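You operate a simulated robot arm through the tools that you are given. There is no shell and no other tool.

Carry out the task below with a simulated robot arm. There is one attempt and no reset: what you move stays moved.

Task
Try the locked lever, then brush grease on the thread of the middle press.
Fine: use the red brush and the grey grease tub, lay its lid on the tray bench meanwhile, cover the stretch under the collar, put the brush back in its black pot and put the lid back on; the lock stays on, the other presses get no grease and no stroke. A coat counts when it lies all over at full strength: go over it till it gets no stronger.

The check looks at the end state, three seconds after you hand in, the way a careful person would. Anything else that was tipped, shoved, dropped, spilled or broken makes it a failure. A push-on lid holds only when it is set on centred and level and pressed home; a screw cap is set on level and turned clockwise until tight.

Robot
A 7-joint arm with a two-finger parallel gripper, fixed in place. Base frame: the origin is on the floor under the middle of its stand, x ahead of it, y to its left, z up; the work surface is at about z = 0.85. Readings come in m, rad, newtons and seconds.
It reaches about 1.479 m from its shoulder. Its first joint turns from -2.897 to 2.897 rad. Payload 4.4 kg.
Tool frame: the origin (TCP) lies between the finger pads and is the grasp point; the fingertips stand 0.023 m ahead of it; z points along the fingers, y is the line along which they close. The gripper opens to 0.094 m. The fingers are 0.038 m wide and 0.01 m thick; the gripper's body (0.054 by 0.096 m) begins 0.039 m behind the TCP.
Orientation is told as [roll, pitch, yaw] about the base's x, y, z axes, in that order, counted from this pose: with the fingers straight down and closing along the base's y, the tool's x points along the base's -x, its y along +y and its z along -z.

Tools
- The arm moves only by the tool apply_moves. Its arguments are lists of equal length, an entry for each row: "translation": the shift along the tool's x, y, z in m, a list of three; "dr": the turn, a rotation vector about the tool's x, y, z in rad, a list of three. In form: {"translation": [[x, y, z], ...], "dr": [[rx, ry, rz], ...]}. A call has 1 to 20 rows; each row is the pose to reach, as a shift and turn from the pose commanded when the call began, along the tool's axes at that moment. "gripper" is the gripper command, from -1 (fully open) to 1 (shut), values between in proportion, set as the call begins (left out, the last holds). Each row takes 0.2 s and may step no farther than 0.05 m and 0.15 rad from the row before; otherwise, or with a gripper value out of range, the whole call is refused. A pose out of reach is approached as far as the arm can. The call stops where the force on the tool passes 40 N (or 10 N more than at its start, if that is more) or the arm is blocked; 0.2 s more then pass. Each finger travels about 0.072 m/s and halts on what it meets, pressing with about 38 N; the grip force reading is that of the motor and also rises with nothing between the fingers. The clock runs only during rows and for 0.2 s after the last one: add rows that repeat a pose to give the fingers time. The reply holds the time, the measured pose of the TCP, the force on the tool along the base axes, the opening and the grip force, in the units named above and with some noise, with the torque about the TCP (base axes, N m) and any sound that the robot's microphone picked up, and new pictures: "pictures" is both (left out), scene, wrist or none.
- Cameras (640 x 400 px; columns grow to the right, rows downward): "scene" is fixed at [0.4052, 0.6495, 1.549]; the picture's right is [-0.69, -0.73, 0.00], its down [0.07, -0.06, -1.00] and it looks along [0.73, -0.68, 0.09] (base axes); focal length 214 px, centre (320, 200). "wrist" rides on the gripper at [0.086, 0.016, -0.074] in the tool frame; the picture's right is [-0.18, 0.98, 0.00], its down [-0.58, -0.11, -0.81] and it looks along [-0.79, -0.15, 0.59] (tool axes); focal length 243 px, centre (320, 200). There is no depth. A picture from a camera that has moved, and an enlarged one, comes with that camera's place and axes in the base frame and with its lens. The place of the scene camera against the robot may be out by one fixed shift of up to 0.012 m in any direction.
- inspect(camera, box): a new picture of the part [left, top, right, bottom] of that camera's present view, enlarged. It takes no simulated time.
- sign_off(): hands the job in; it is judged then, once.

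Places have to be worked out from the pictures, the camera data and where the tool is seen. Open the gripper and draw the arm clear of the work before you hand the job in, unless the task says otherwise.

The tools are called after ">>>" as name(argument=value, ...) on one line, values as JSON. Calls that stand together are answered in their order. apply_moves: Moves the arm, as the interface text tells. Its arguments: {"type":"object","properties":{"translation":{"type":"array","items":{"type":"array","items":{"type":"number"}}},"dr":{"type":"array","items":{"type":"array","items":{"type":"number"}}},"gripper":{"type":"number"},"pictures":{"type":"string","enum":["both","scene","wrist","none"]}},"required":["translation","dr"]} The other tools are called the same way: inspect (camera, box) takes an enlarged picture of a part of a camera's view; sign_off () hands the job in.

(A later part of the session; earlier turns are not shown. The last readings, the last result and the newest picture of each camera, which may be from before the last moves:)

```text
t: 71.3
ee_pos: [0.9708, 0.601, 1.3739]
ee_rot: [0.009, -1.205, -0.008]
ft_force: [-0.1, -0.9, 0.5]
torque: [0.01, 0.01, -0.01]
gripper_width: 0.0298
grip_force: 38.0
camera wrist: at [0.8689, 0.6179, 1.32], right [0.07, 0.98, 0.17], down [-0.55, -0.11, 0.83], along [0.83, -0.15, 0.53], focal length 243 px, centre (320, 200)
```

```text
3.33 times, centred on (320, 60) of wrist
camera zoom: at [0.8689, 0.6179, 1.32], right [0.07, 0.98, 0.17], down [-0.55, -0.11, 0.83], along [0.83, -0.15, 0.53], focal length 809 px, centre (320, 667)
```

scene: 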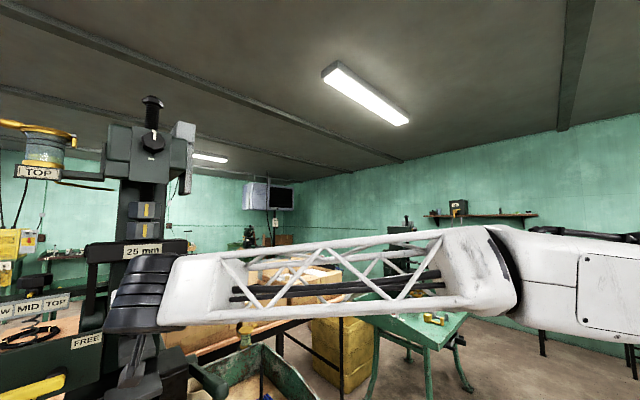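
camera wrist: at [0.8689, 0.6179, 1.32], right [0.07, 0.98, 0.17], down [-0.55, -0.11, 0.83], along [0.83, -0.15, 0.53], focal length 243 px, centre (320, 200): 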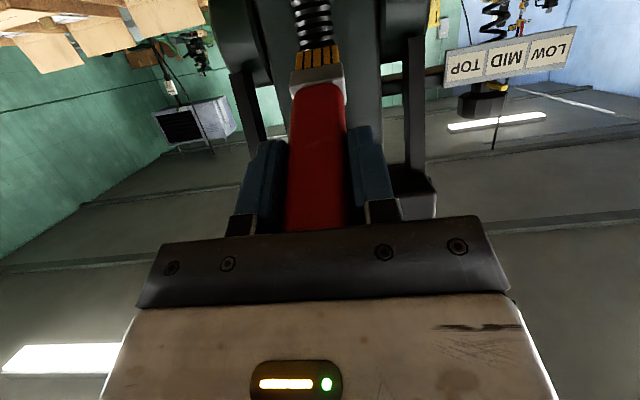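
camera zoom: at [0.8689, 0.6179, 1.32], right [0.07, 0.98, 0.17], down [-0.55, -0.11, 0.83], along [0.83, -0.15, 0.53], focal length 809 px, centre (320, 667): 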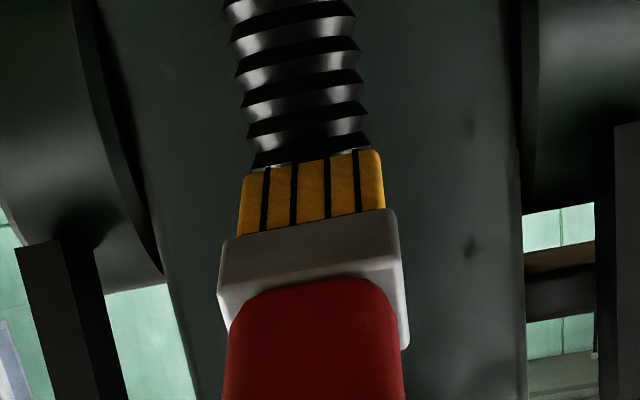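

Not touching yet; I continue forward in 3 mm steps.

>>> apply_moves(translation=[[-0.001, 0, 0.0028], [-0.0021, 0, 0.0056], [-0.0032, 0, 0.0084]], dr=[[0, 0, 0], [0, 0, 0], [0, 0, 0]], pictures="wrist")

>>> inspect(camera="wrist", box=[240, 0, 400, 120])

```text
t: 72.2
ee_pos: [0.9774, 0.6013, 1.3758]
ee_rot: [0.011, -1.208, -0.007]
ft_force: [-31.4, -2.3, 0.5]
torque: [-0.13, 1.1, -0.35]
gripper_width: 0.0297
grip_force: 37.7
camera wrist: at [0.8763, 0.6183, 1.3211], right [0.07, 0.98, 0.18], down [-0.55, -0.11, 0.83], along [0.83, -0.15, 0.53], focal length 243 px, centre (320, 200)
```

wrist: 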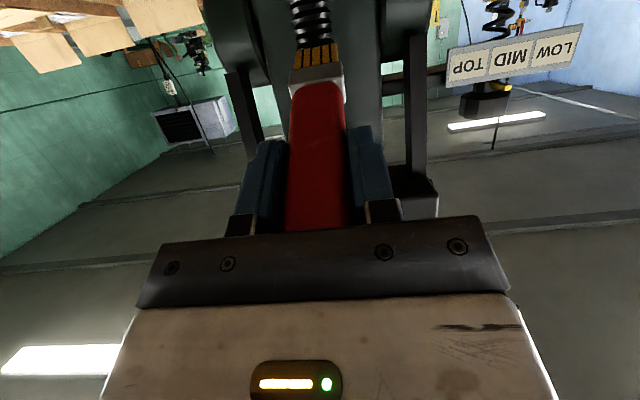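

```text
3.33 times, centred on (320, 60) of wrist
camera zoom: at [0.8763, 0.6183, 1.3211], right [0.07, 0.98, 0.18], down [-0.55, -0.11, 0.83], along [0.83, -0.15, 0.53], focal length 809 px, centre (320, 667)
```

zoom: 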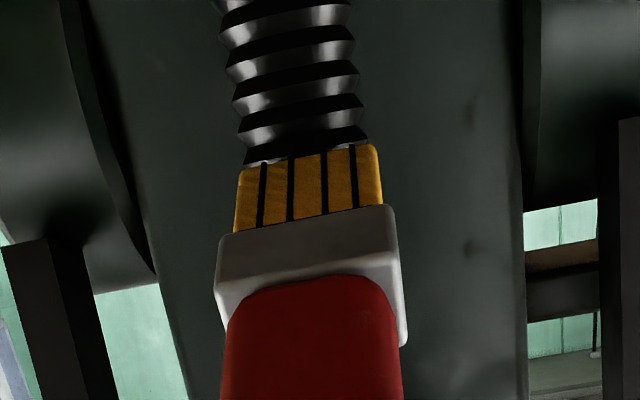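

Contact at TCP x≈0.977 (31 N). I ease back 2 mm for a light touch and make a first short stroke upward to see what it does.

>>> apply_moves(translation=[[0.0007, 0, -0.0018], [-0.0068, 0, -0.0046], [-0.0143, 0, -0.0074], [-0.0218, 0, -0.0102], [-0.0293, 0, -0.013]], dr=[[0, 0, 0], [0, 0, 0], [0, 0, 0], [0, 0, 0], [0, 0, 0]], pictures="wrist")

>>> inspect(camera="wrist", box=[240, 0, 400, 120])

```text
t: 73.3
ee_pos: [0.9761, 0.6002, 1.4069]
ee_rot: [0.011, -1.207, -0.01]
ft_force: [-5.4, 0.3, -0.2]
torque: [0.01, 0.26, -0.02]
gripper_width: 0.0298
grip_force: 37.7
camera wrist: at [0.8761, 0.6175, 1.3525], right [0.07, 0.98, 0.18], down [-0.55, -0.11, 0.83], along [0.83, -0.15, 0.53], focal length 243 px, centre (320, 200)
```

wrist: 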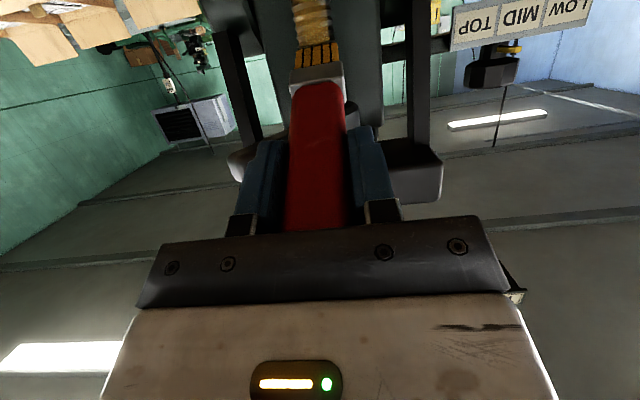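

```text
3.33 times, centred on (320, 60) of wrist
camera zoom: at [0.8761, 0.6175, 1.3525], right [0.07, 0.98, 0.18], down [-0.55, -0.11, 0.83], along [0.83, -0.15, 0.53], focal length 809 px, centre (320, 667)
```

zoom: 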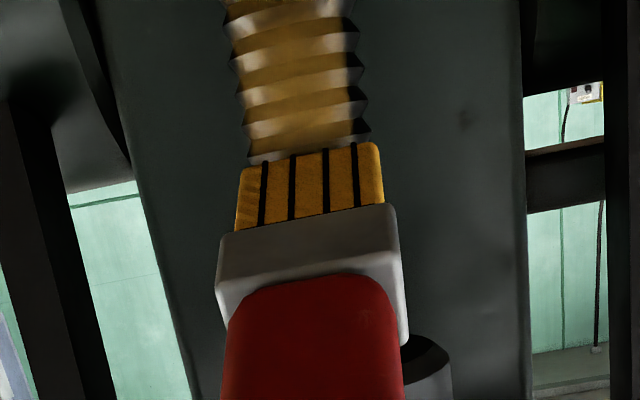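

It works: a thin translucent yellow coat appears on the front of the thread. I now stroke up to just below the collar, down to above the plate and back up, at the same light pressure.

>>> apply_moves(translation=[[-0.0056, 0, -0.0021], [-0.0112, 0, -0.0043], [0.0005, 0, 0.0002], [0.0121, 0, 0.0046], [0.0238, 0, 0.0091], [0.0355, 0, 0.0135], [0.0472, 0, 0.018], [0.0589, 0, 0.0224], [0.0706, 0, 0.0269], [0.0822, 0, 0.0313], [0.0706, 0, 0.0269], [0.0589, 0, 0.0224], [0.0472, 0, 0.018], [0.0355, 0, 0.0135], [0.0238, 0, 0.0091], [0.0121, 0, 0.0046], [0.0005, 0, 0.0002], [-0.0112, 0, -0.0043]], dr=[[0, 0, 0], [0, 0, 0], [0, 0, 0], [0, 0, 0], [0, 0, 0], [0, 0, 0], [0, 0, 0], [0, 0, 0], [0, 0, 0], [0, 0, 0], [0, 0, 0], [0, 0, 0], [0, 0, 0], [0, 0, 0], [0, 0, 0], [0, 0, 0], [0, 0, 0], [0, 0, 0]], pictures="wrist")

>>> inspect(camera="wrist", box=[240, 0, 400, 120])

```text
t: 77.2
ee_pos: [0.9775, 0.5997, 1.4182]
ee_rot: [0.008, -1.208, -0.01]
ft_force: [-5.3, 0.0, 0.8]
torque: [-0.03, 0.21, -0.04]
gripper_width: 0.0293
grip_force: 38.0
camera wrist: at [0.8761, 0.6174, 1.3649], right [0.07, 0.98, 0.18], down [-0.55, -0.11, 0.83], along [0.83, -0.15, 0.53], focal length 243 px, centre (320, 200)
```

wrist: 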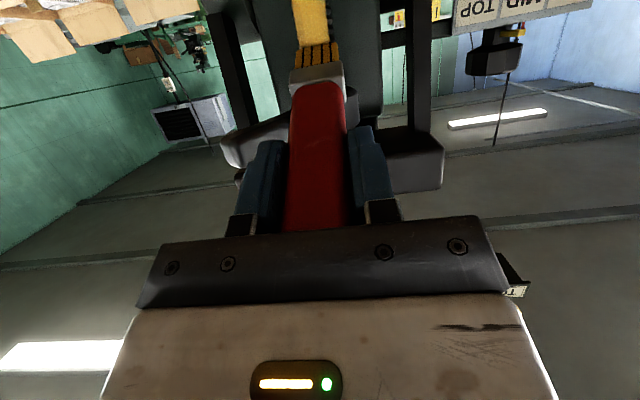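

```text
3.33 times, centred on (320, 60) of wrist
camera zoom: at [0.8761, 0.6174, 1.3649], right [0.07, 0.98, 0.18], down [-0.55, -0.11, 0.83], along [0.83, -0.15, 0.53], focal length 809 px, centre (320, 667)
```

zoom: 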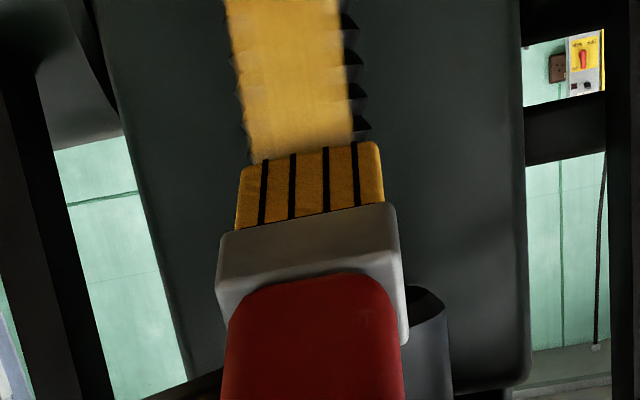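

The front is nearly opaque now; the image-right edge (+y side) is less covered. I creep further up toward the collar to cover the top end, watching force.

>>> apply_moves(translation=[[-0.0028, 0, -0.0011], [-0.0056, 0, -0.0021], [-0.0084, 0, -0.0032]], dr=[[0, 0, 0], [0, 0, 0], [0, 0, 0]], pictures="wrist")

>>> inspect(camera="wrist", box=[240, 0, 440, 160])

```text
t: 78.0
ee_pos: [0.9777, 0.6014, 1.4269]
ee_rot: [0.008, -1.207, -0.007]
ft_force: [-3.1, 0.7, -0.6]
torque: [-0.01, 0.28, 0.03]
gripper_width: 0.0296
grip_force: 38.2
camera wrist: at [0.876, 0.6177, 1.3729], right [0.07, 0.98, 0.17], down [-0.55, -0.11, 0.83], along [0.83, -0.15, 0.53], focal length 243 px, centre (320, 200)
```

wrist: 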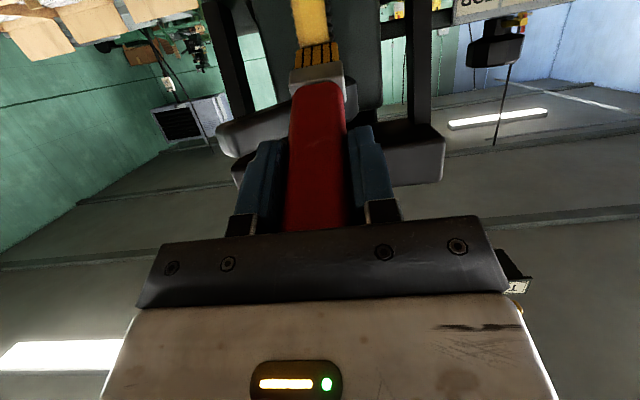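

```text
2.50 times, centred on (340, 80) of wrist
camera zoom: at [0.876, 0.6177, 1.3729], right [0.07, 0.98, 0.17], down [-0.55, -0.11, 0.83], along [0.83, -0.15, 0.53], focal length 606 px, centre (270, 500)
```

zoom: 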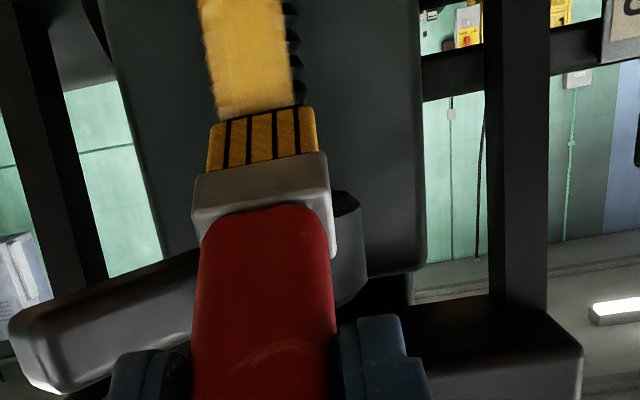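

Still free. I go a few more millimetres up until the collar is felt or reached.

>>> apply_moves(translation=[[-0.0028, 0, -0.0011], [-0.0056, 0, -0.0021], [-0.0075, 0, -0.0029]], dr=[[0, 0, 0], [0, 0, 0], [0, 0, 0]], pictures="wrist")

>>> inspect(camera="wrist", box=[240, 0, 440, 160])

```text
t: 78.8
ee_pos: [0.977, 0.6004, 1.4349]
ee_rot: [0.006, -1.206, -0.007]
ft_force: [-6.5, 0.9, -2.2]
torque: [-0.01, 0.46, 0.0]
gripper_width: 0.0293
grip_force: 38.6
camera wrist: at [0.8761, 0.6177, 1.3808], right [0.07, 0.98, 0.17], down [-0.55, -0.11, 0.83], along [0.83, -0.15, 0.53], focal length 243 px, centre (320, 200)
```

wrist: 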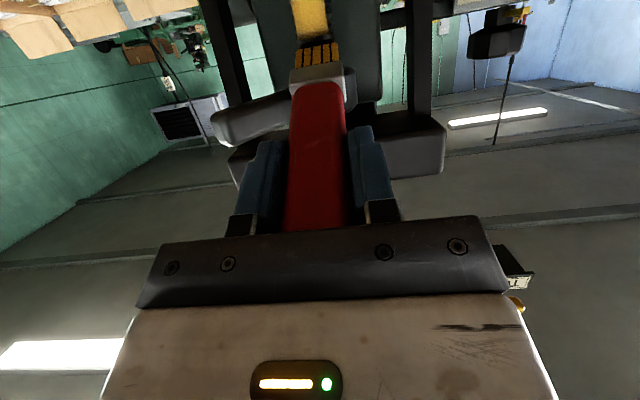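

```text
2.50 times, centred on (340, 80) of wrist
camera zoom: at [0.8761, 0.6177, 1.3808], right [0.07, 0.98, 0.17], down [-0.55, -0.11, 0.83], along [0.83, -0.15, 0.53], focal length 606 px, centre (270, 500)
```

zoom: 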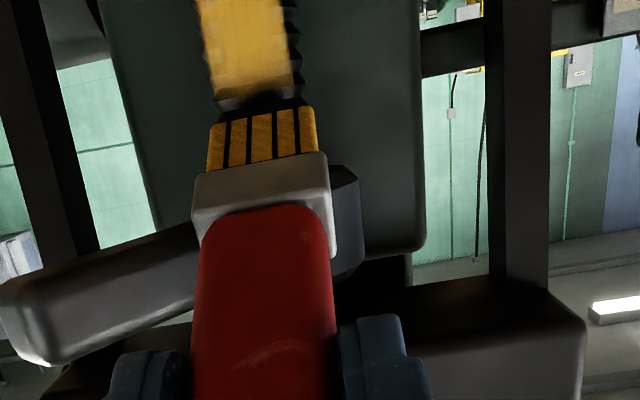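

The top end under the collar is reached. Now I shift 6 mm toward +y and stroke the full length down and up to cover that edge.

>>> apply_moves(translation=[[0.007, 0.006, 0.0027], [0.021, 0.006, 0.008], [0.035, 0.006, 0.0133], [0.049, 0.006, 0.0187], [0.063, 0.006, 0.024], [0.077, 0.006, 0.0294], [0.091, 0.006, 0.0347], [0.105, 0.006, 0.04], [0.112, 0.006, 0.0427], [0.105, 0.006, 0.04], [0.091, 0.006, 0.0347], [0.077, 0.006, 0.0294], [0.063, 0.006, 0.024], [0.049, 0.006, 0.0187], [0.035, 0.006, 0.0133], [0.021, 0.006, 0.008], [0.007, 0.006, 0.0027], [0.001, 0.006, 0.0004]], dr=[[0, 0, 0], [0, 0, 0], [0, 0, 0], [0, 0, 0], [0, 0, 0], [0, 0, 0], [0, 0, 0], [0, 0, 0], [0, 0, 0], [0, 0, 0], [0, 0, 0], [0, 0, 0], [0, 0, 0], [0, 0, 0], [0, 0, 0], [0, 0, 0], [0, 0, 0], [0, 0, 0]], pictures="wrist")

>>> inspect(camera="wrist", box=[240, 0, 440, 160])

```text
t: 82.5
ee_pos: [0.9773, 0.6074, 1.4343]
ee_rot: [0.006, -1.205, -0.006]
ft_force: [-0.3, 0.9, -0.8]
torque: [0.0, 0.04, -0.02]
gripper_width: 0.0296
grip_force: 38.3
camera wrist: at [0.8758, 0.6233, 1.3795], right [0.07, 0.98, 0.17], down [-0.55, -0.11, 0.83], along [0.83, -0.15, 0.53], focal length 243 px, centre (320, 200)
```

wrist: 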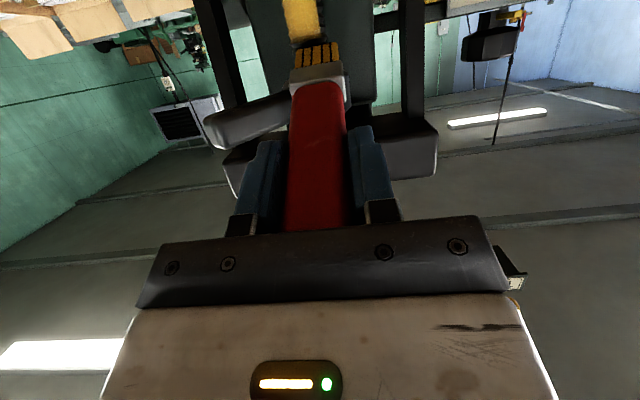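

```text
2.50 times, centred on (340, 80) of wrist
camera zoom: at [0.8758, 0.6233, 1.3795], right [0.07, 0.98, 0.17], down [-0.55, -0.11, 0.83], along [0.83, -0.15, 0.53], focal length 606 px, centre (270, 500)
```

zoom: 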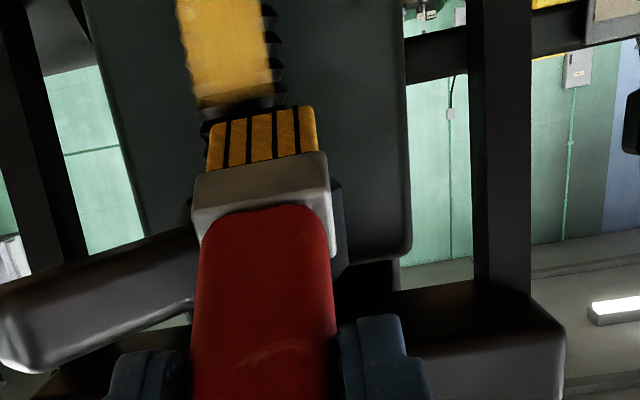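

The coat edge looks bounded, and contact force is near zero at the top. I back off and look at the thread from the −y side.

>>> apply_moves(translation=[[0.0154, 0, -0.0405], [0.0309, 0, -0.081], [0.0463, -0.02, -0.1215], [0.0463, -0.06, -0.1215], [0.0463, -0.1, -0.1215], [0.0463, -0.13, -0.1215]], dr=[[0, 0, 0], [0, 0, 0], [0, 0, 0], [-0.047, 0.083, -0.018], [-0.093, 0.167, -0.035], [-0.14, 0.25, -0.053]])

>>> inspect(camera="wrist", box=[320, 20, 480, 140])

>>> inspect(camera="scene", box=[90, 240, 190, 340])

```text
t: 84.0
ee_pos: [0.8466, 0.4768, 1.4331]
ee_rot: [0.038, -0.956, 0.118]
ft_force: [0.2, 0.1, -1.2]
torque: [0.01, 0.01, 0.0]
gripper_width: 0.0296
grip_force: 38.0
camera wrist: at [0.7338, 0.4774, 1.4059], right [-0.04, 0.98, 0.17], down [-0.3, -0.18, 0.94], along [0.95, -0.01, 0.3], focal length 243 px, centre (320, 200)
```

scene: 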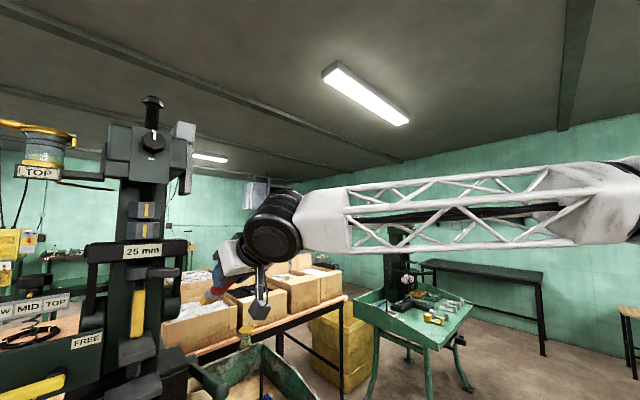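
wrist: 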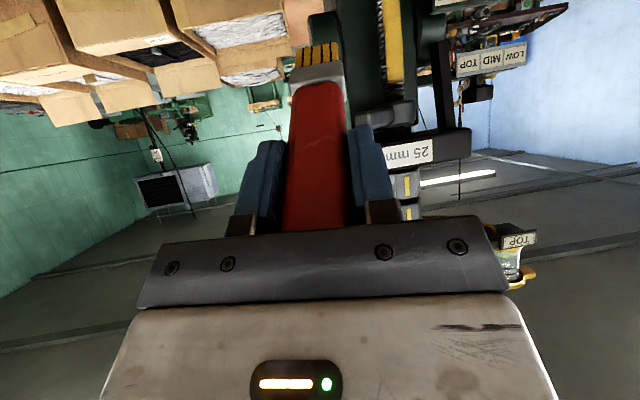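

```text
3.33 times, centred on (400, 80) of wrist
camera zoom: at [0.7338, 0.4774, 1.4059], right [-0.04, 0.98, 0.17], down [-0.3, -0.18, 0.94], along [0.95, -0.01, 0.3], focal length 809 px, centre (53, 600)
```

zoom: 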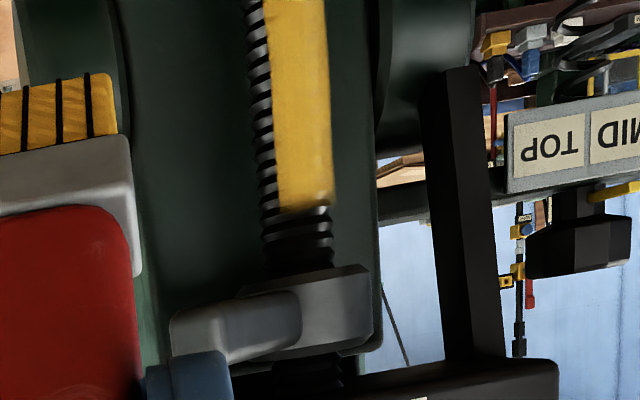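

```text
4.00 times, centred on (140, 290) of scene
camera zoom: at [0.4052, 0.6495, 1.549], right [-0.69, -0.73, 0.0], down [0.07, -0.06, -1.0], along [0.73, -0.68, 0.09], focal length 858 px, centre (1040, -160)
```

zoom: 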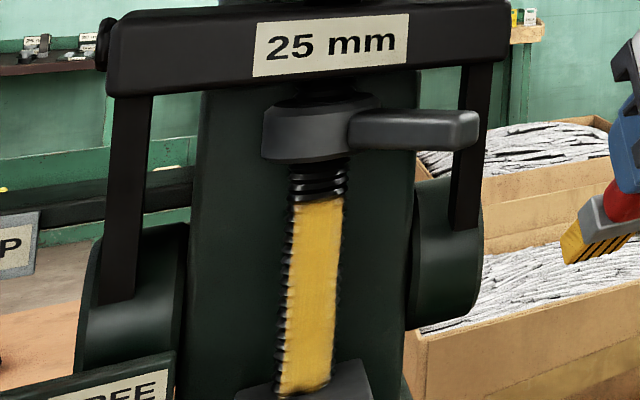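

The strip is opaque but ends about 2 cm below the collar (coat top z≈1.372, collar bottom z≈1.394); the ferrule likely hit the collar because the brush was tilted. I straighten the tool first, then hold the brush level to reach up under the collar.

>>> apply_moves(translation=[[0, 0, 0], [0, 0, 0], [0, 0, 0]], dr=[[0.047, -0.083, 0.018], [0.093, -0.167, 0.035], [0.14, -0.25, 0.053]], pictures="none")

>>> apply_moves(translation=[[0, 0.03, 0], [0, 0.06, 0], [0, 0.09, 0], [0, 0.123, 0]], dr=[[0, -0.09, 0], [0, -0.18, 0], [0, -0.27, 0], [0, -0.36, 0]], pictures="wrist")

```text
t: 84.8
ee_pos: [0.847, 0.4774, 1.4346]
ee_rot: [0.011, -1.209, -0.012]
ft_force: [0.0, 0.4, -0.5]
torque: [-0.01, 0.02, 0.01]
gripper_width: 0.0295
grip_force: 38.1
```

```text
t: 85.8
ee_pos: [0.8468, 0.5989, 1.4347]
ee_rot: [1.036, -1.566, -1.038]
ft_force: [0.6, 0.0, 0.6]
torque: [-0.01, 0.07, -0.01]
gripper_width: 0.0291
grip_force: 38.1
camera wrist: at [0.7716, 0.6159, 1.3484], right [0.0, 0.98, 0.19], down [-0.81, -0.11, 0.58], along [0.59, -0.15, 0.79], focal length 243 px, centre (320, 200)
```

wrist: 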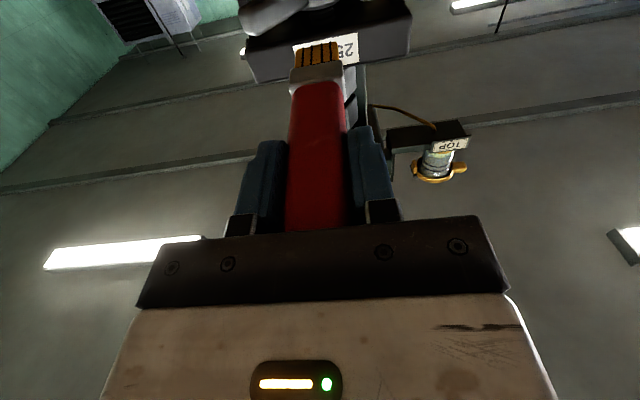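

Brush is level now. I lower to z≈1.37 and approach the thread to about 1.5 cm short.

>>> apply_moves(translation=[[0.035, 0.001, 0], [0.067, 0.001, 0], [0.067, 0.001, 0.04], [0.067, 0.001, 0.08], [0.067, 0.001, 0.112]], dr=[[0, 0, 0], [0, 0, 0], [0, 0, 0], [0, 0, 0], [0, 0, 0]], pictures="wrist")

>>> inspect(camera="wrist", box=[240, 0, 400, 120])

```text
t: 87.0
ee_pos: [0.9578, 0.6031, 1.3679]
ee_rot: [0.904, -1.565, -0.904]
ft_force: [-1.0, -0.9, 0.1]
torque: [0.0, 0.04, 0.03]
gripper_width: 0.0295
grip_force: 38.3
camera wrist: at [0.8825, 0.6195, 1.2817], right [0.0, 0.98, 0.19], down [-0.8, -0.11, 0.58], along [0.59, -0.15, 0.79], focal length 243 px, centre (320, 200)
```

wrist: 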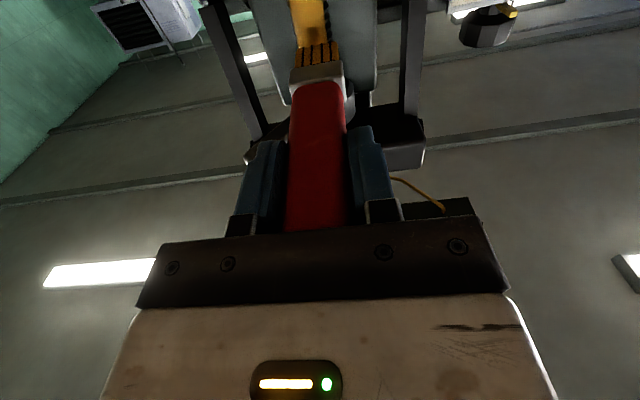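

```text
3.33 times, centred on (320, 60) of wrist
camera zoom: at [0.8825, 0.6195, 1.2817], right [0.0, 0.98, 0.19], down [-0.8, -0.11, 0.58], along [0.59, -0.15, 0.79], focal length 809 px, centre (320, 667)
```

zoom: 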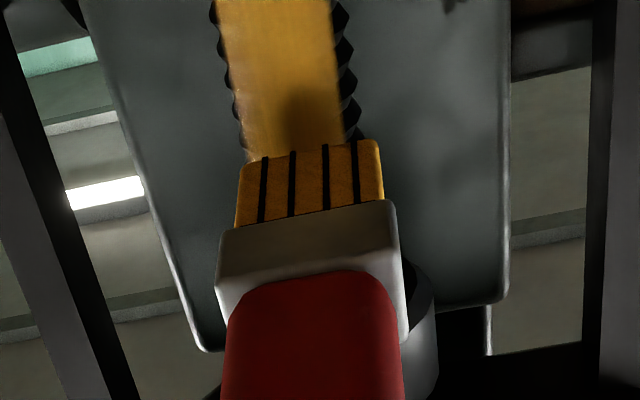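

Close to the thread at z≈1.37. I move forward to light contact.

>>> apply_moves(translation=[[0, -0.002, 0.005], [0, -0.002, 0.009], [0, -0.002, 0.012], [0, -0.002, 0.014]], dr=[[0, 0, 0], [0, 0, 0], [0, 0, 0], [0, 0, 0]], pictures="none")

```text
t: 87.9
ee_pos: [0.9706, 0.6006, 1.3658]
ee_rot: [0.634, -1.566, -0.637]
ft_force: [-27.4, -6.9, -2.6]
torque: [-0.01, 0.28, -0.8]
gripper_width: 0.0296
grip_force: 38.3
stopped in row 4: the force on the tool passed its limit at 46 N (the readings are from after the stop); the commanded pose is now the measured one
```

Contact. I ease back 1.5 mm and stroke upward toward the collar and back, with light pressure.

>>> apply_moves(translation=[[0, 0, -0.0015], [-0.004, 0, -0.0015], [-0.008, 0, -0.0015], [-0.012, 0, -0.0015], [-0.016, 0, -0.0015]], dr=[[0, 0, 0], [0, 0, 0], [0, 0, 0], [0, 0, 0], [0, 0, 0]], pictures="wrist")

>>> inspect(camera="wrist", box=[240, 0, 400, 120])

```text
t: 89.1
ee_pos: [0.9705, 0.6004, 1.3825]
ee_rot: [0.634, -1.565, -0.634]
ft_force: [-1.2, -0.2, -0.8]
torque: [-0.01, 0.01, 0.01]
gripper_width: 0.0295
grip_force: 37.8
camera wrist: at [0.8941, 0.6167, 1.296], right [0.0, 0.98, 0.19], down [-0.8, -0.11, 0.58], along [0.59, -0.15, 0.79], focal length 243 px, centre (320, 200)
```

wrist: 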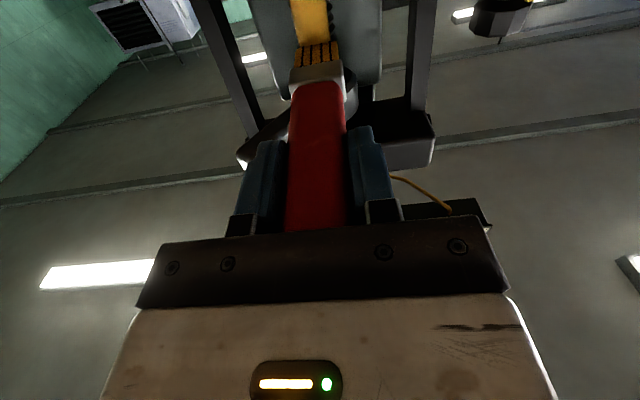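

```text
3.33 times, centred on (320, 60) of wrist
camera zoom: at [0.8941, 0.6167, 1.296], right [0.0, 0.98, 0.19], down [-0.8, -0.11, 0.58], along [0.59, -0.15, 0.79], focal length 809 px, centre (320, 667)
```

zoom: 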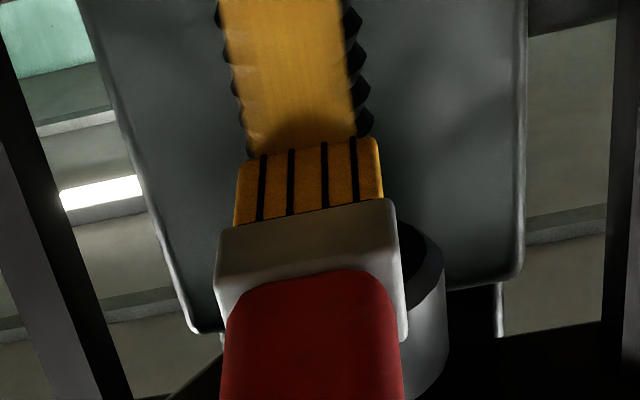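

Contact is almost lost here, so I press 1.2 mm more and creep up in 2 mm steps until the collar is felt.

>>> apply_moves(translation=[[0, 0, 0.0012], [-0.002, 0, 0.0012], [-0.004, 0, 0.0012], [-0.006, 0, 0.0012]], dr=[[0, 0, 0], [0, 0, 0], [0, 0, 0], [0, 0, 0]], pictures="wrist")

>>> inspect(camera="wrist", box=[240, 0, 400, 120])

```text
t: 90.1
ee_pos: [0.9711, 0.6015, 1.3876]
ee_rot: [0.503, -1.565, -0.501]
ft_force: [-23.1, -0.1, -6.9]
torque: [-0.01, 0.78, -0.02]
gripper_width: 0.0295
grip_force: 37.5
camera wrist: at [0.8945, 0.6175, 1.3016], right [0.0, 0.98, 0.19], down [-0.8, -0.11, 0.59], along [0.6, -0.15, 0.79], focal length 243 px, centre (320, 200)
```

wrist: 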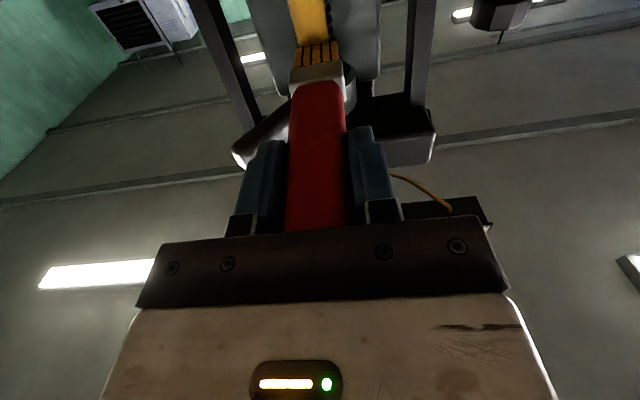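

```text
3.33 times, centred on (320, 60) of wrist
camera zoom: at [0.8945, 0.6175, 1.3016], right [0.0, 0.98, 0.19], down [-0.8, -0.11, 0.59], along [0.6, -0.15, 0.79], focal length 809 px, centre (320, 667)
```

zoom: 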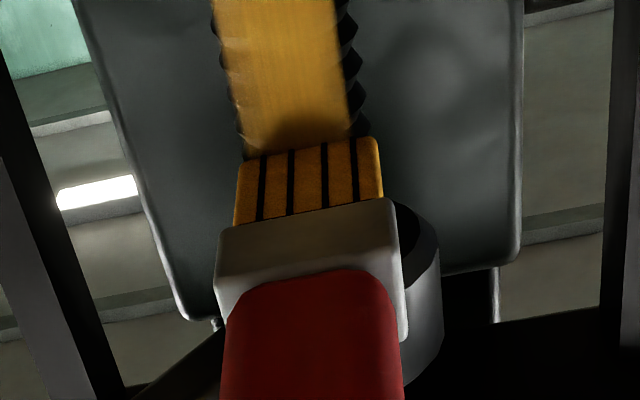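

Good pressure now (23 N). I continue up in 2 mm steps, easing half a millimetre.

>>> apply_moves(translation=[[-0.002, 0, -0.0006], [-0.004, 0, -0.0006], [-0.006, 0, -0.0006]], dr=[[0, 0, 0], [0, 0, 0], [0, 0, 0]], pictures="wrist")

>>> inspect(camera="wrist", box=[240, 0, 400, 120])

```text
t: 90.9
ee_pos: [0.9707, 0.6006, 1.3946]
ee_rot: [0.614, -1.565, -0.614]
ft_force: [-9.8, -0.8, -3.3]
torque: [-0.04, 0.3, -0.06]
gripper_width: 0.0296
grip_force: 37.5
camera wrist: at [0.8945, 0.6166, 1.3084], right [0.0, 0.98, 0.19], down [-0.8, -0.11, 0.58], along [0.59, -0.15, 0.79], focal length 243 px, centre (320, 200)
```

wrist: 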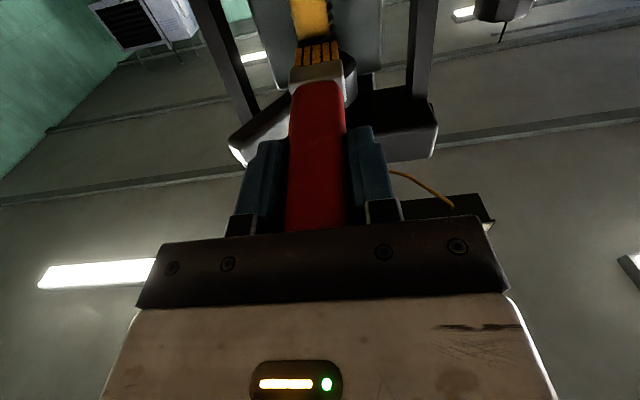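

```text
3.33 times, centred on (320, 60) of wrist
camera zoom: at [0.8945, 0.6166, 1.3084], right [0.0, 0.98, 0.19], down [-0.8, -0.11, 0.58], along [0.59, -0.15, 0.79], focal length 809 px, centre (320, 667)
```

zoom: 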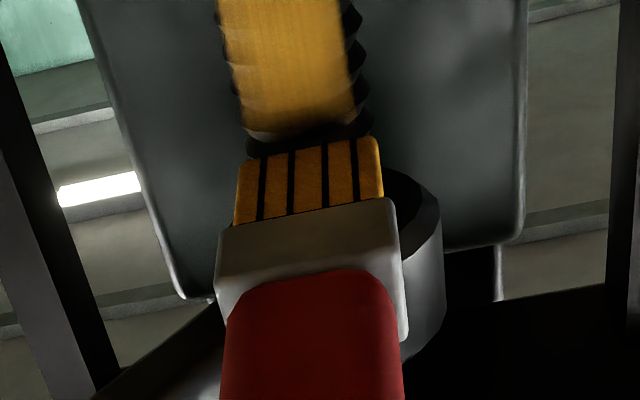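

The coat's top edge stays while I moved higher; I make sure by working this topmost bit: up until the collar is felt and a few short strokes with pressure.

>>> apply_moves(translation=[[-0.002, 0, 0.0005], [-0.004, 0, 0.0005], [-0.006, 0, 0.0005], [-0.003, 0, 0.0005], [0.0, 0, 0.0005], [0.004, 0, 0.0005], [0.008, 0, 0.0005], [0.004, 0, 0.0005], [0.0, 0, 0.0005], [-0.003, 0, 0.0005], [-0.006, 0, 0.0005]], dr=[[0, 0, 0], [0, 0, 0], [0, 0, 0], [0, 0, 0], [0, 0, 0], [0, 0, 0], [0, 0, 0], [0, 0, 0], [0, 0, 0], [0, 0, 0], [0, 0, 0]], pictures="wrist")

>>> inspect(camera="wrist", box=[240, 0, 400, 120])

```text
t: 92.8
ee_pos: [0.9701, 0.6033, 1.3888]
ee_rot: [0.344, -1.563, -0.342]
ft_force: [-17.0, -2.8, -1.3]
torque: [0.01, 0.29, -0.32]
gripper_width: 0.0295
grip_force: 37.6
stopped in row 9: the force on the tool passed its limit at 41 N (the readings are from after the stop); the commanded pose is now the measured one
camera wrist: at [0.8944, 0.6179, 1.3036], right [0.0, 0.98, 0.19], down [-0.8, -0.11, 0.59], along [0.6, -0.15, 0.79], focal length 243 px, centre (320, 200)
```

wrist: 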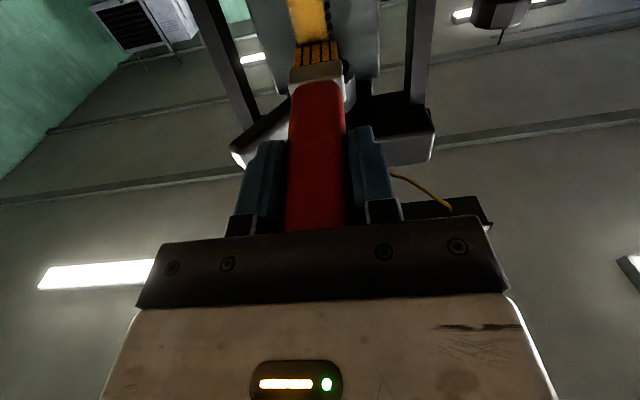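

```text
3.33 times, centred on (320, 60) of wrist
camera zoom: at [0.8944, 0.6179, 1.3036], right [0.0, 0.98, 0.19], down [-0.8, -0.11, 0.59], along [0.6, -0.15, 0.79], focal length 809 px, centre (320, 667)
```

zoom: 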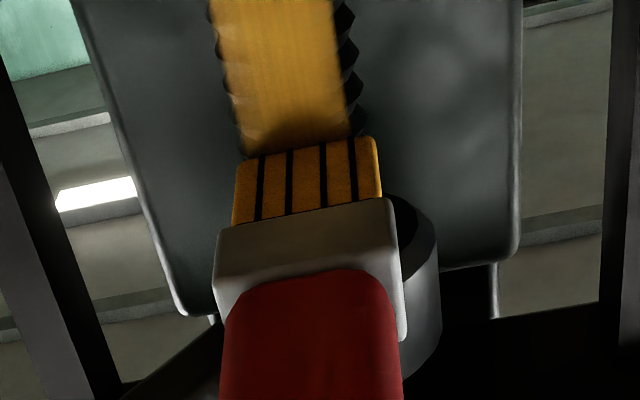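

I retract and move aside so both cameras can see the thread.

>>> apply_moves(translation=[[0, 0, -0.04], [0, 0, -0.08], [0, -0.03, -0.11], [0, -0.07, -0.12], [0, -0.11, -0.125], [0, -0.14, -0.125]], dr=[[0, 0, 0], [0, 0, 0], [0, 0, 0], [0, 0.1, 0], [0, 0.2, 0], [0, 0.3, 0]])

>>> inspect(camera="scene", box=[100, 250, 180, 330])

>>> inspect(camera="wrist", box=[320, 0, 480, 140])

```text
t: 94.2
ee_pos: [0.8459, 0.4613, 1.3893]
ee_rot: [0.007, -1.261, -0.005]
ft_force: [0.6, 0.4, -0.8]
torque: [-0.01, 0.01, 0.03]
gripper_width: 0.0296
grip_force: 37.9
camera wrist: at [0.748, 0.4773, 1.329], right [0.06, 0.98, 0.18], down [-0.59, -0.11, 0.8], along [0.8, -0.15, 0.57], focal length 243 px, centre (320, 200)
```

scene: 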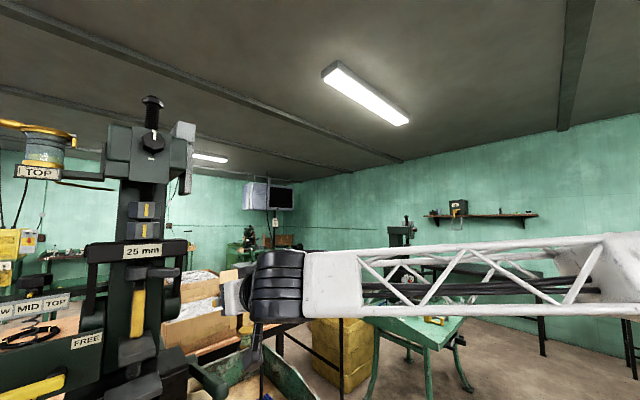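
wrist: 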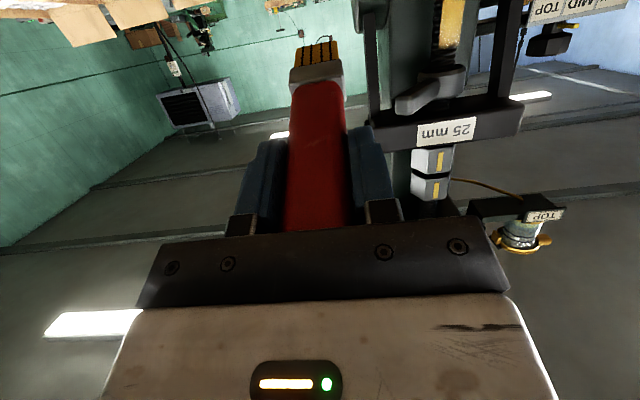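

```text
5.00 times, centred on (140, 290) of scene
camera zoom: at [0.4052, 0.6495, 1.549], right [-0.69, -0.73, 0.0], down [0.07, -0.06, -1.0], along [0.73, -0.68, 0.09], focal length 1072 px, centre (1220, -250)
```

zoom: 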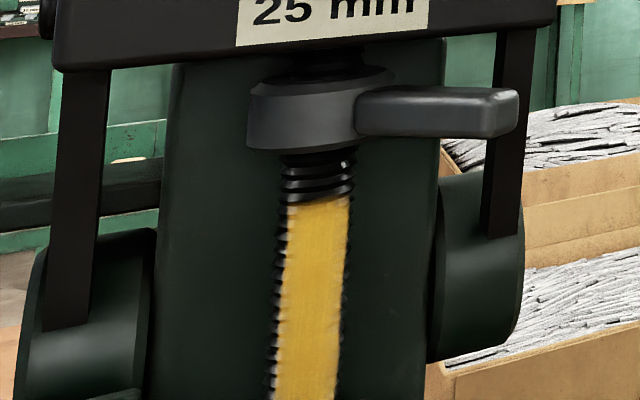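

```text
2.86 times, centred on (400, 70) of wrist
camera zoom: at [0.748, 0.4773, 1.329], right [0.06, 0.98, 0.18], down [-0.59, -0.11, 0.8], along [0.8, -0.15, 0.57], focal length 693 px, centre (91, 571)
```

zoom: 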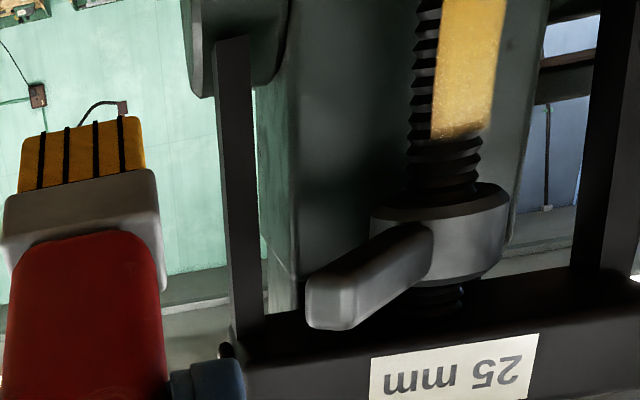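

The coat's upper edge is a clean line that no longer moves — the greaseable stretch seems to end there. I zoom deeper to judge its strength at the edges.

>>> inspect(camera="wrist", box=[410, 0, 460, 50])

>>> inspect(camera="scene", box=[120, 270, 160, 345])

>>> inspect(camera="scene", box=[120, 300, 180, 360])

```text
8.00 times, centred on (435, 25) of wrist
camera zoom: at [0.748, 0.4773, 1.329], right [0.06, 0.98, 0.18], down [-0.59, -0.11, 0.8], along [0.8, -0.15, 0.57], focal length 1941 px, centre (-600, 1600)
```

zoom: 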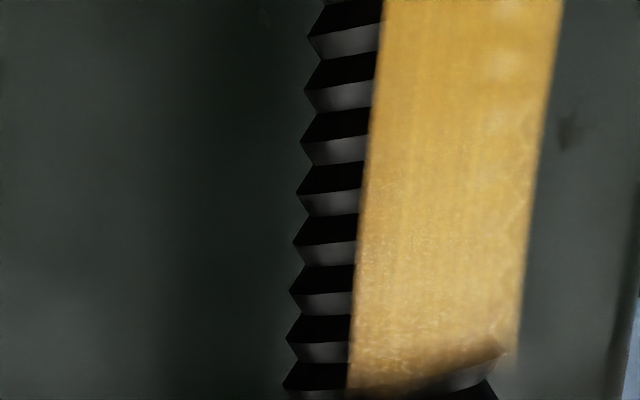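

```text
5.33 times, centred on (140, 308) of scene
camera zoom: at [0.4052, 0.6495, 1.549], right [-0.69, -0.73, 0.0], down [0.07, -0.06, -1.0], along [0.73, -0.68, 0.09], focal length 1144 px, centre (1280, -373)
```

zoom: 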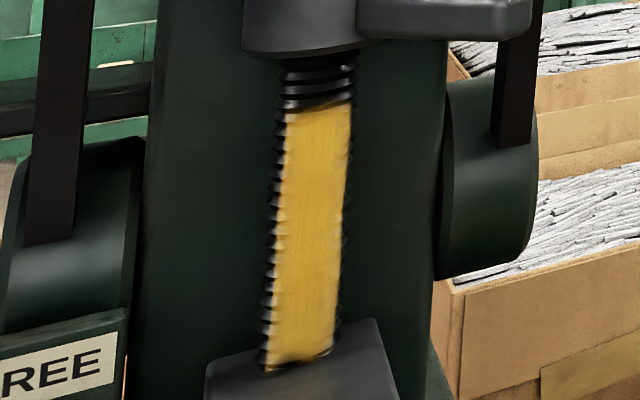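

```text
6.67 times, centred on (150, 330) of scene
camera zoom: at [0.4052, 0.6495, 1.549], right [-0.69, -0.73, 0.0], down [0.07, -0.06, -1.0], along [0.73, -0.68, 0.09], focal length 1430 px, centre (1453, -667)
```

zoom: 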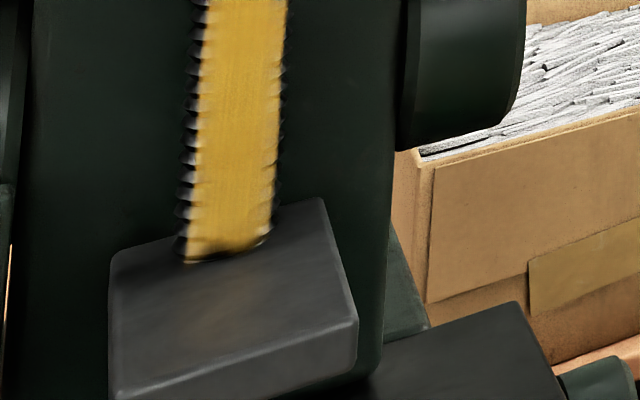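

The coat spans symmetrically about the front (±57°) from the plate to a clean top edge, so this is the whole stretch; the lowest few millimetres and right-hand corners look slightly weaker. I go over it again with the brush tilted just 10° down, approaching at tip height ≈1.368.

>>> apply_moves(translation=[[0, 0.035, 0], [0, 0.07, 0], [0, 0.105, 0], [0, 0.139, 0], [-0.0122, 0.139, 0.0381], [-0.0244, 0.139, 0.0762], [-0.0335, 0.139, 0.1048]], dr=[[0, -0.035, 0], [0, -0.07, 0], [0, -0.105, 0], [0, -0.139, 0], [0, -0.139, 0], [0, -0.139, 0], [0, -0.139, 0]], pictures="wrist")

```text
t: 95.8
ee_pos: [0.957, 0.5997, 1.3913]
ee_rot: [0.016, -1.405, -0.017]
ft_force: [-0.8, -0.2, 0.0]
torque: [0.0, 0.03, -0.01]
gripper_width: 0.0295
grip_force: 37.9
camera wrist: at [0.8677, 0.6161, 1.318], right [0.03, 0.98, 0.18], down [-0.7, -0.11, 0.71], along [0.72, -0.15, 0.68], focal length 243 px, centre (320, 200)
```

wrist: 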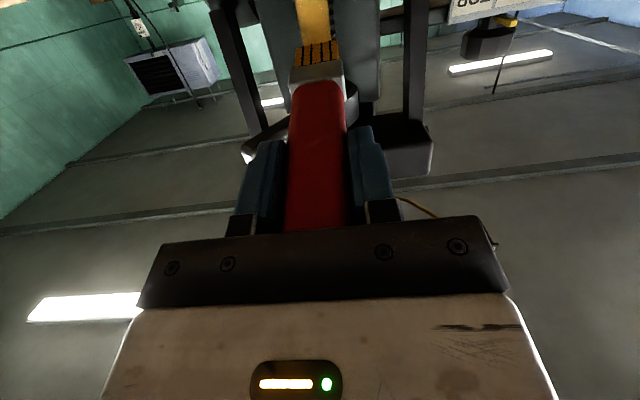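

Forward to contact now.

>>> apply_moves(translation=[[-0.0013, 0, 0.0079], [-0.002, 0, 0.0118], [-0.0025, 0, 0.0148]], dr=[[0, 0, 0], [0, 0, 0], [0, 0, 0]], pictures="none")

```text
t: 96.7
ee_pos: [0.9706, 0.5989, 1.391]
ee_rot: [0.012, -1.403, -0.012]
ft_force: [-0.3, 0.1, -0.7]
torque: [0.04, 0.09, -0.02]
gripper_width: 0.0295
grip_force: 38.2
```

>>> apply_moves(translation=[[-0.0002, 0.001, 0.001], [-0.0003, 0.001, 0.002], [-0.0005, 0.001, 0.003]], dr=[[0, 0, 0], [0, 0, 0], [0, 0, 0]], pictures="none")

```text
t: 97.4
ee_pos: [0.9731, 0.6019, 1.3913]
ee_rot: [0.016, -1.403, -0.017]
ft_force: [-24.7, -5.6, -2.2]
torque: [-0.08, 0.66, -0.68]
gripper_width: 0.0293
grip_force: 37.6
stopped in row 3: the force on the tool passed its limit at 43 N (the readings are from after the stop); the commanded pose is now the measured one
```

Contact at x≈0.973. I back off 0.8 mm and stroke the full stretch down and up.

>>> apply_moves(translation=[[0, -0.001, -0.0008], [0.0105, -0.001, 0.001], [0.0209, -0.001, 0.0027], [0.0314, -0.001, 0.0045], [0.0418, -0.001, 0.0062], [0.0523, -0.001, 0.008], [0.0628, -0.001, 0.0098], [0.0732, -0.001, 0.0115], [0.0837, -0.001, 0.0133], [0.0732, -0.001, 0.0115], [0.0628, -0.001, 0.0098], [0.0523, -0.001, 0.008], [0.0418, -0.001, 0.0062], [0.0314, -0.001, 0.0045], [0.0209, -0.001, 0.0027], [0.0105, -0.001, 0.001], [0.0, -0.001, -0.0008], [-0.008, -0.001, -0.0021], [-0.014, -0.001, -0.0031]], dr=[[0, 0, 0], [0, 0, 0], [0, 0, 0], [0, 0, 0], [0, 0, 0], [0, 0, 0], [0, 0, 0], [0, 0, 0], [0, 0, 0], [0, 0, 0], [0, 0, 0], [0, 0, 0], [0, 0, 0], [0, 0, 0], [0, 0, 0], [0, 0, 0], [0, 0, 0], [0, 0, 0], [0, 0, 0]], pictures="wrist")

>>> inspect(camera="wrist", box=[240, 0, 400, 120])

```text
t: 101.4
ee_pos: [0.9713, 0.6019, 1.4054]
ee_rot: [0.016, -1.403, -0.018]
ft_force: [-7.0, -0.6, -1.6]
torque: [0.0, 0.39, -0.05]
gripper_width: 0.0295
grip_force: 37.6
camera wrist: at [0.8834, 0.6177, 1.3326], right [0.03, 0.98, 0.18], down [-0.7, -0.11, 0.71], along [0.72, -0.15, 0.68], focal length 243 px, centre (320, 200)
```

wrist: 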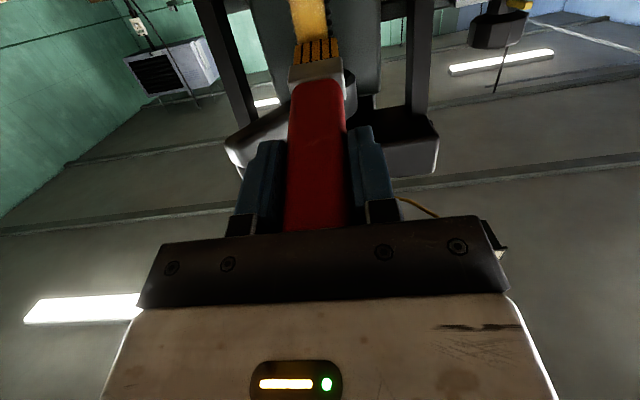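

```text
3.33 times, centred on (320, 60) of wrist
camera zoom: at [0.8834, 0.6177, 1.3326], right [0.03, 0.98, 0.18], down [-0.7, -0.11, 0.71], along [0.72, -0.15, 0.68], focal length 809 px, centre (320, 667)
```

zoom: 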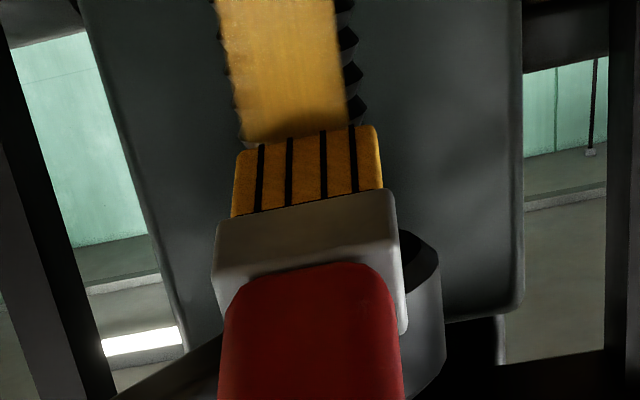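

Again with slightly more pressure: down with 4 mm offset to −y, up with 4 mm offset to +y.

>>> apply_moves(translation=[[0.0, -0.005, 0.0005], [0.0109, -0.005, 0.0023], [0.0217, -0.005, 0.0041], [0.0326, -0.005, 0.006], [0.0434, -0.005, 0.0078], [0.0543, -0.005, 0.0096], [0.0651, -0.005, 0.0114], [0.076, -0.005, 0.0132], [0.0868, -0.005, 0.0151], [0.0977, -0.005, 0.0169], [0.0977, 0.003, 0.0169], [0.0868, 0.003, 0.0151], [0.076, 0.003, 0.0132], [0.0651, 0.003, 0.0114], [0.0543, 0.003, 0.0096], [0.0434, 0.003, 0.0078], [0.0326, 0.003, 0.006], [0.0217, 0.003, 0.0041], [0.0109, 0.003, 0.0023], [0.0, 0.003, 0.0005]], dr=[[0, 0, 0], [0, 0, 0], [0, 0, 0], [0, 0, 0], [0, 0, 0], [0, 0, 0], [0, 0, 0], [0, 0, 0], [0, 0, 0], [0, 0, 0], [0, 0, 0], [0, 0, 0], [0, 0, 0], [0, 0, 0], [0, 0, 0], [0, 0, 0], [0, 0, 0], [0, 0, 0], [0, 0, 0], [0, 0, 0]], pictures="wrist")

```text
t: 105.6
ee_pos: [0.9731, 0.6021, 1.4066]
ee_rot: [0.019, -1.404, -0.02]
ft_force: [-10.6, -0.2, -0.1]
torque: [0.0, 0.32, -0.07]
gripper_width: 0.0296
grip_force: 38.3
camera wrist: at [0.8837, 0.6202, 1.334], right [0.03, 0.98, 0.18], down [-0.7, -0.11, 0.71], along [0.71, -0.15, 0.68], focal length 243 px, centre (320, 200)
```

wrist: 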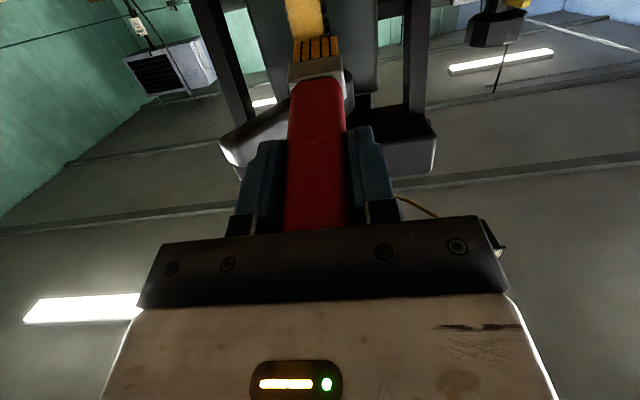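

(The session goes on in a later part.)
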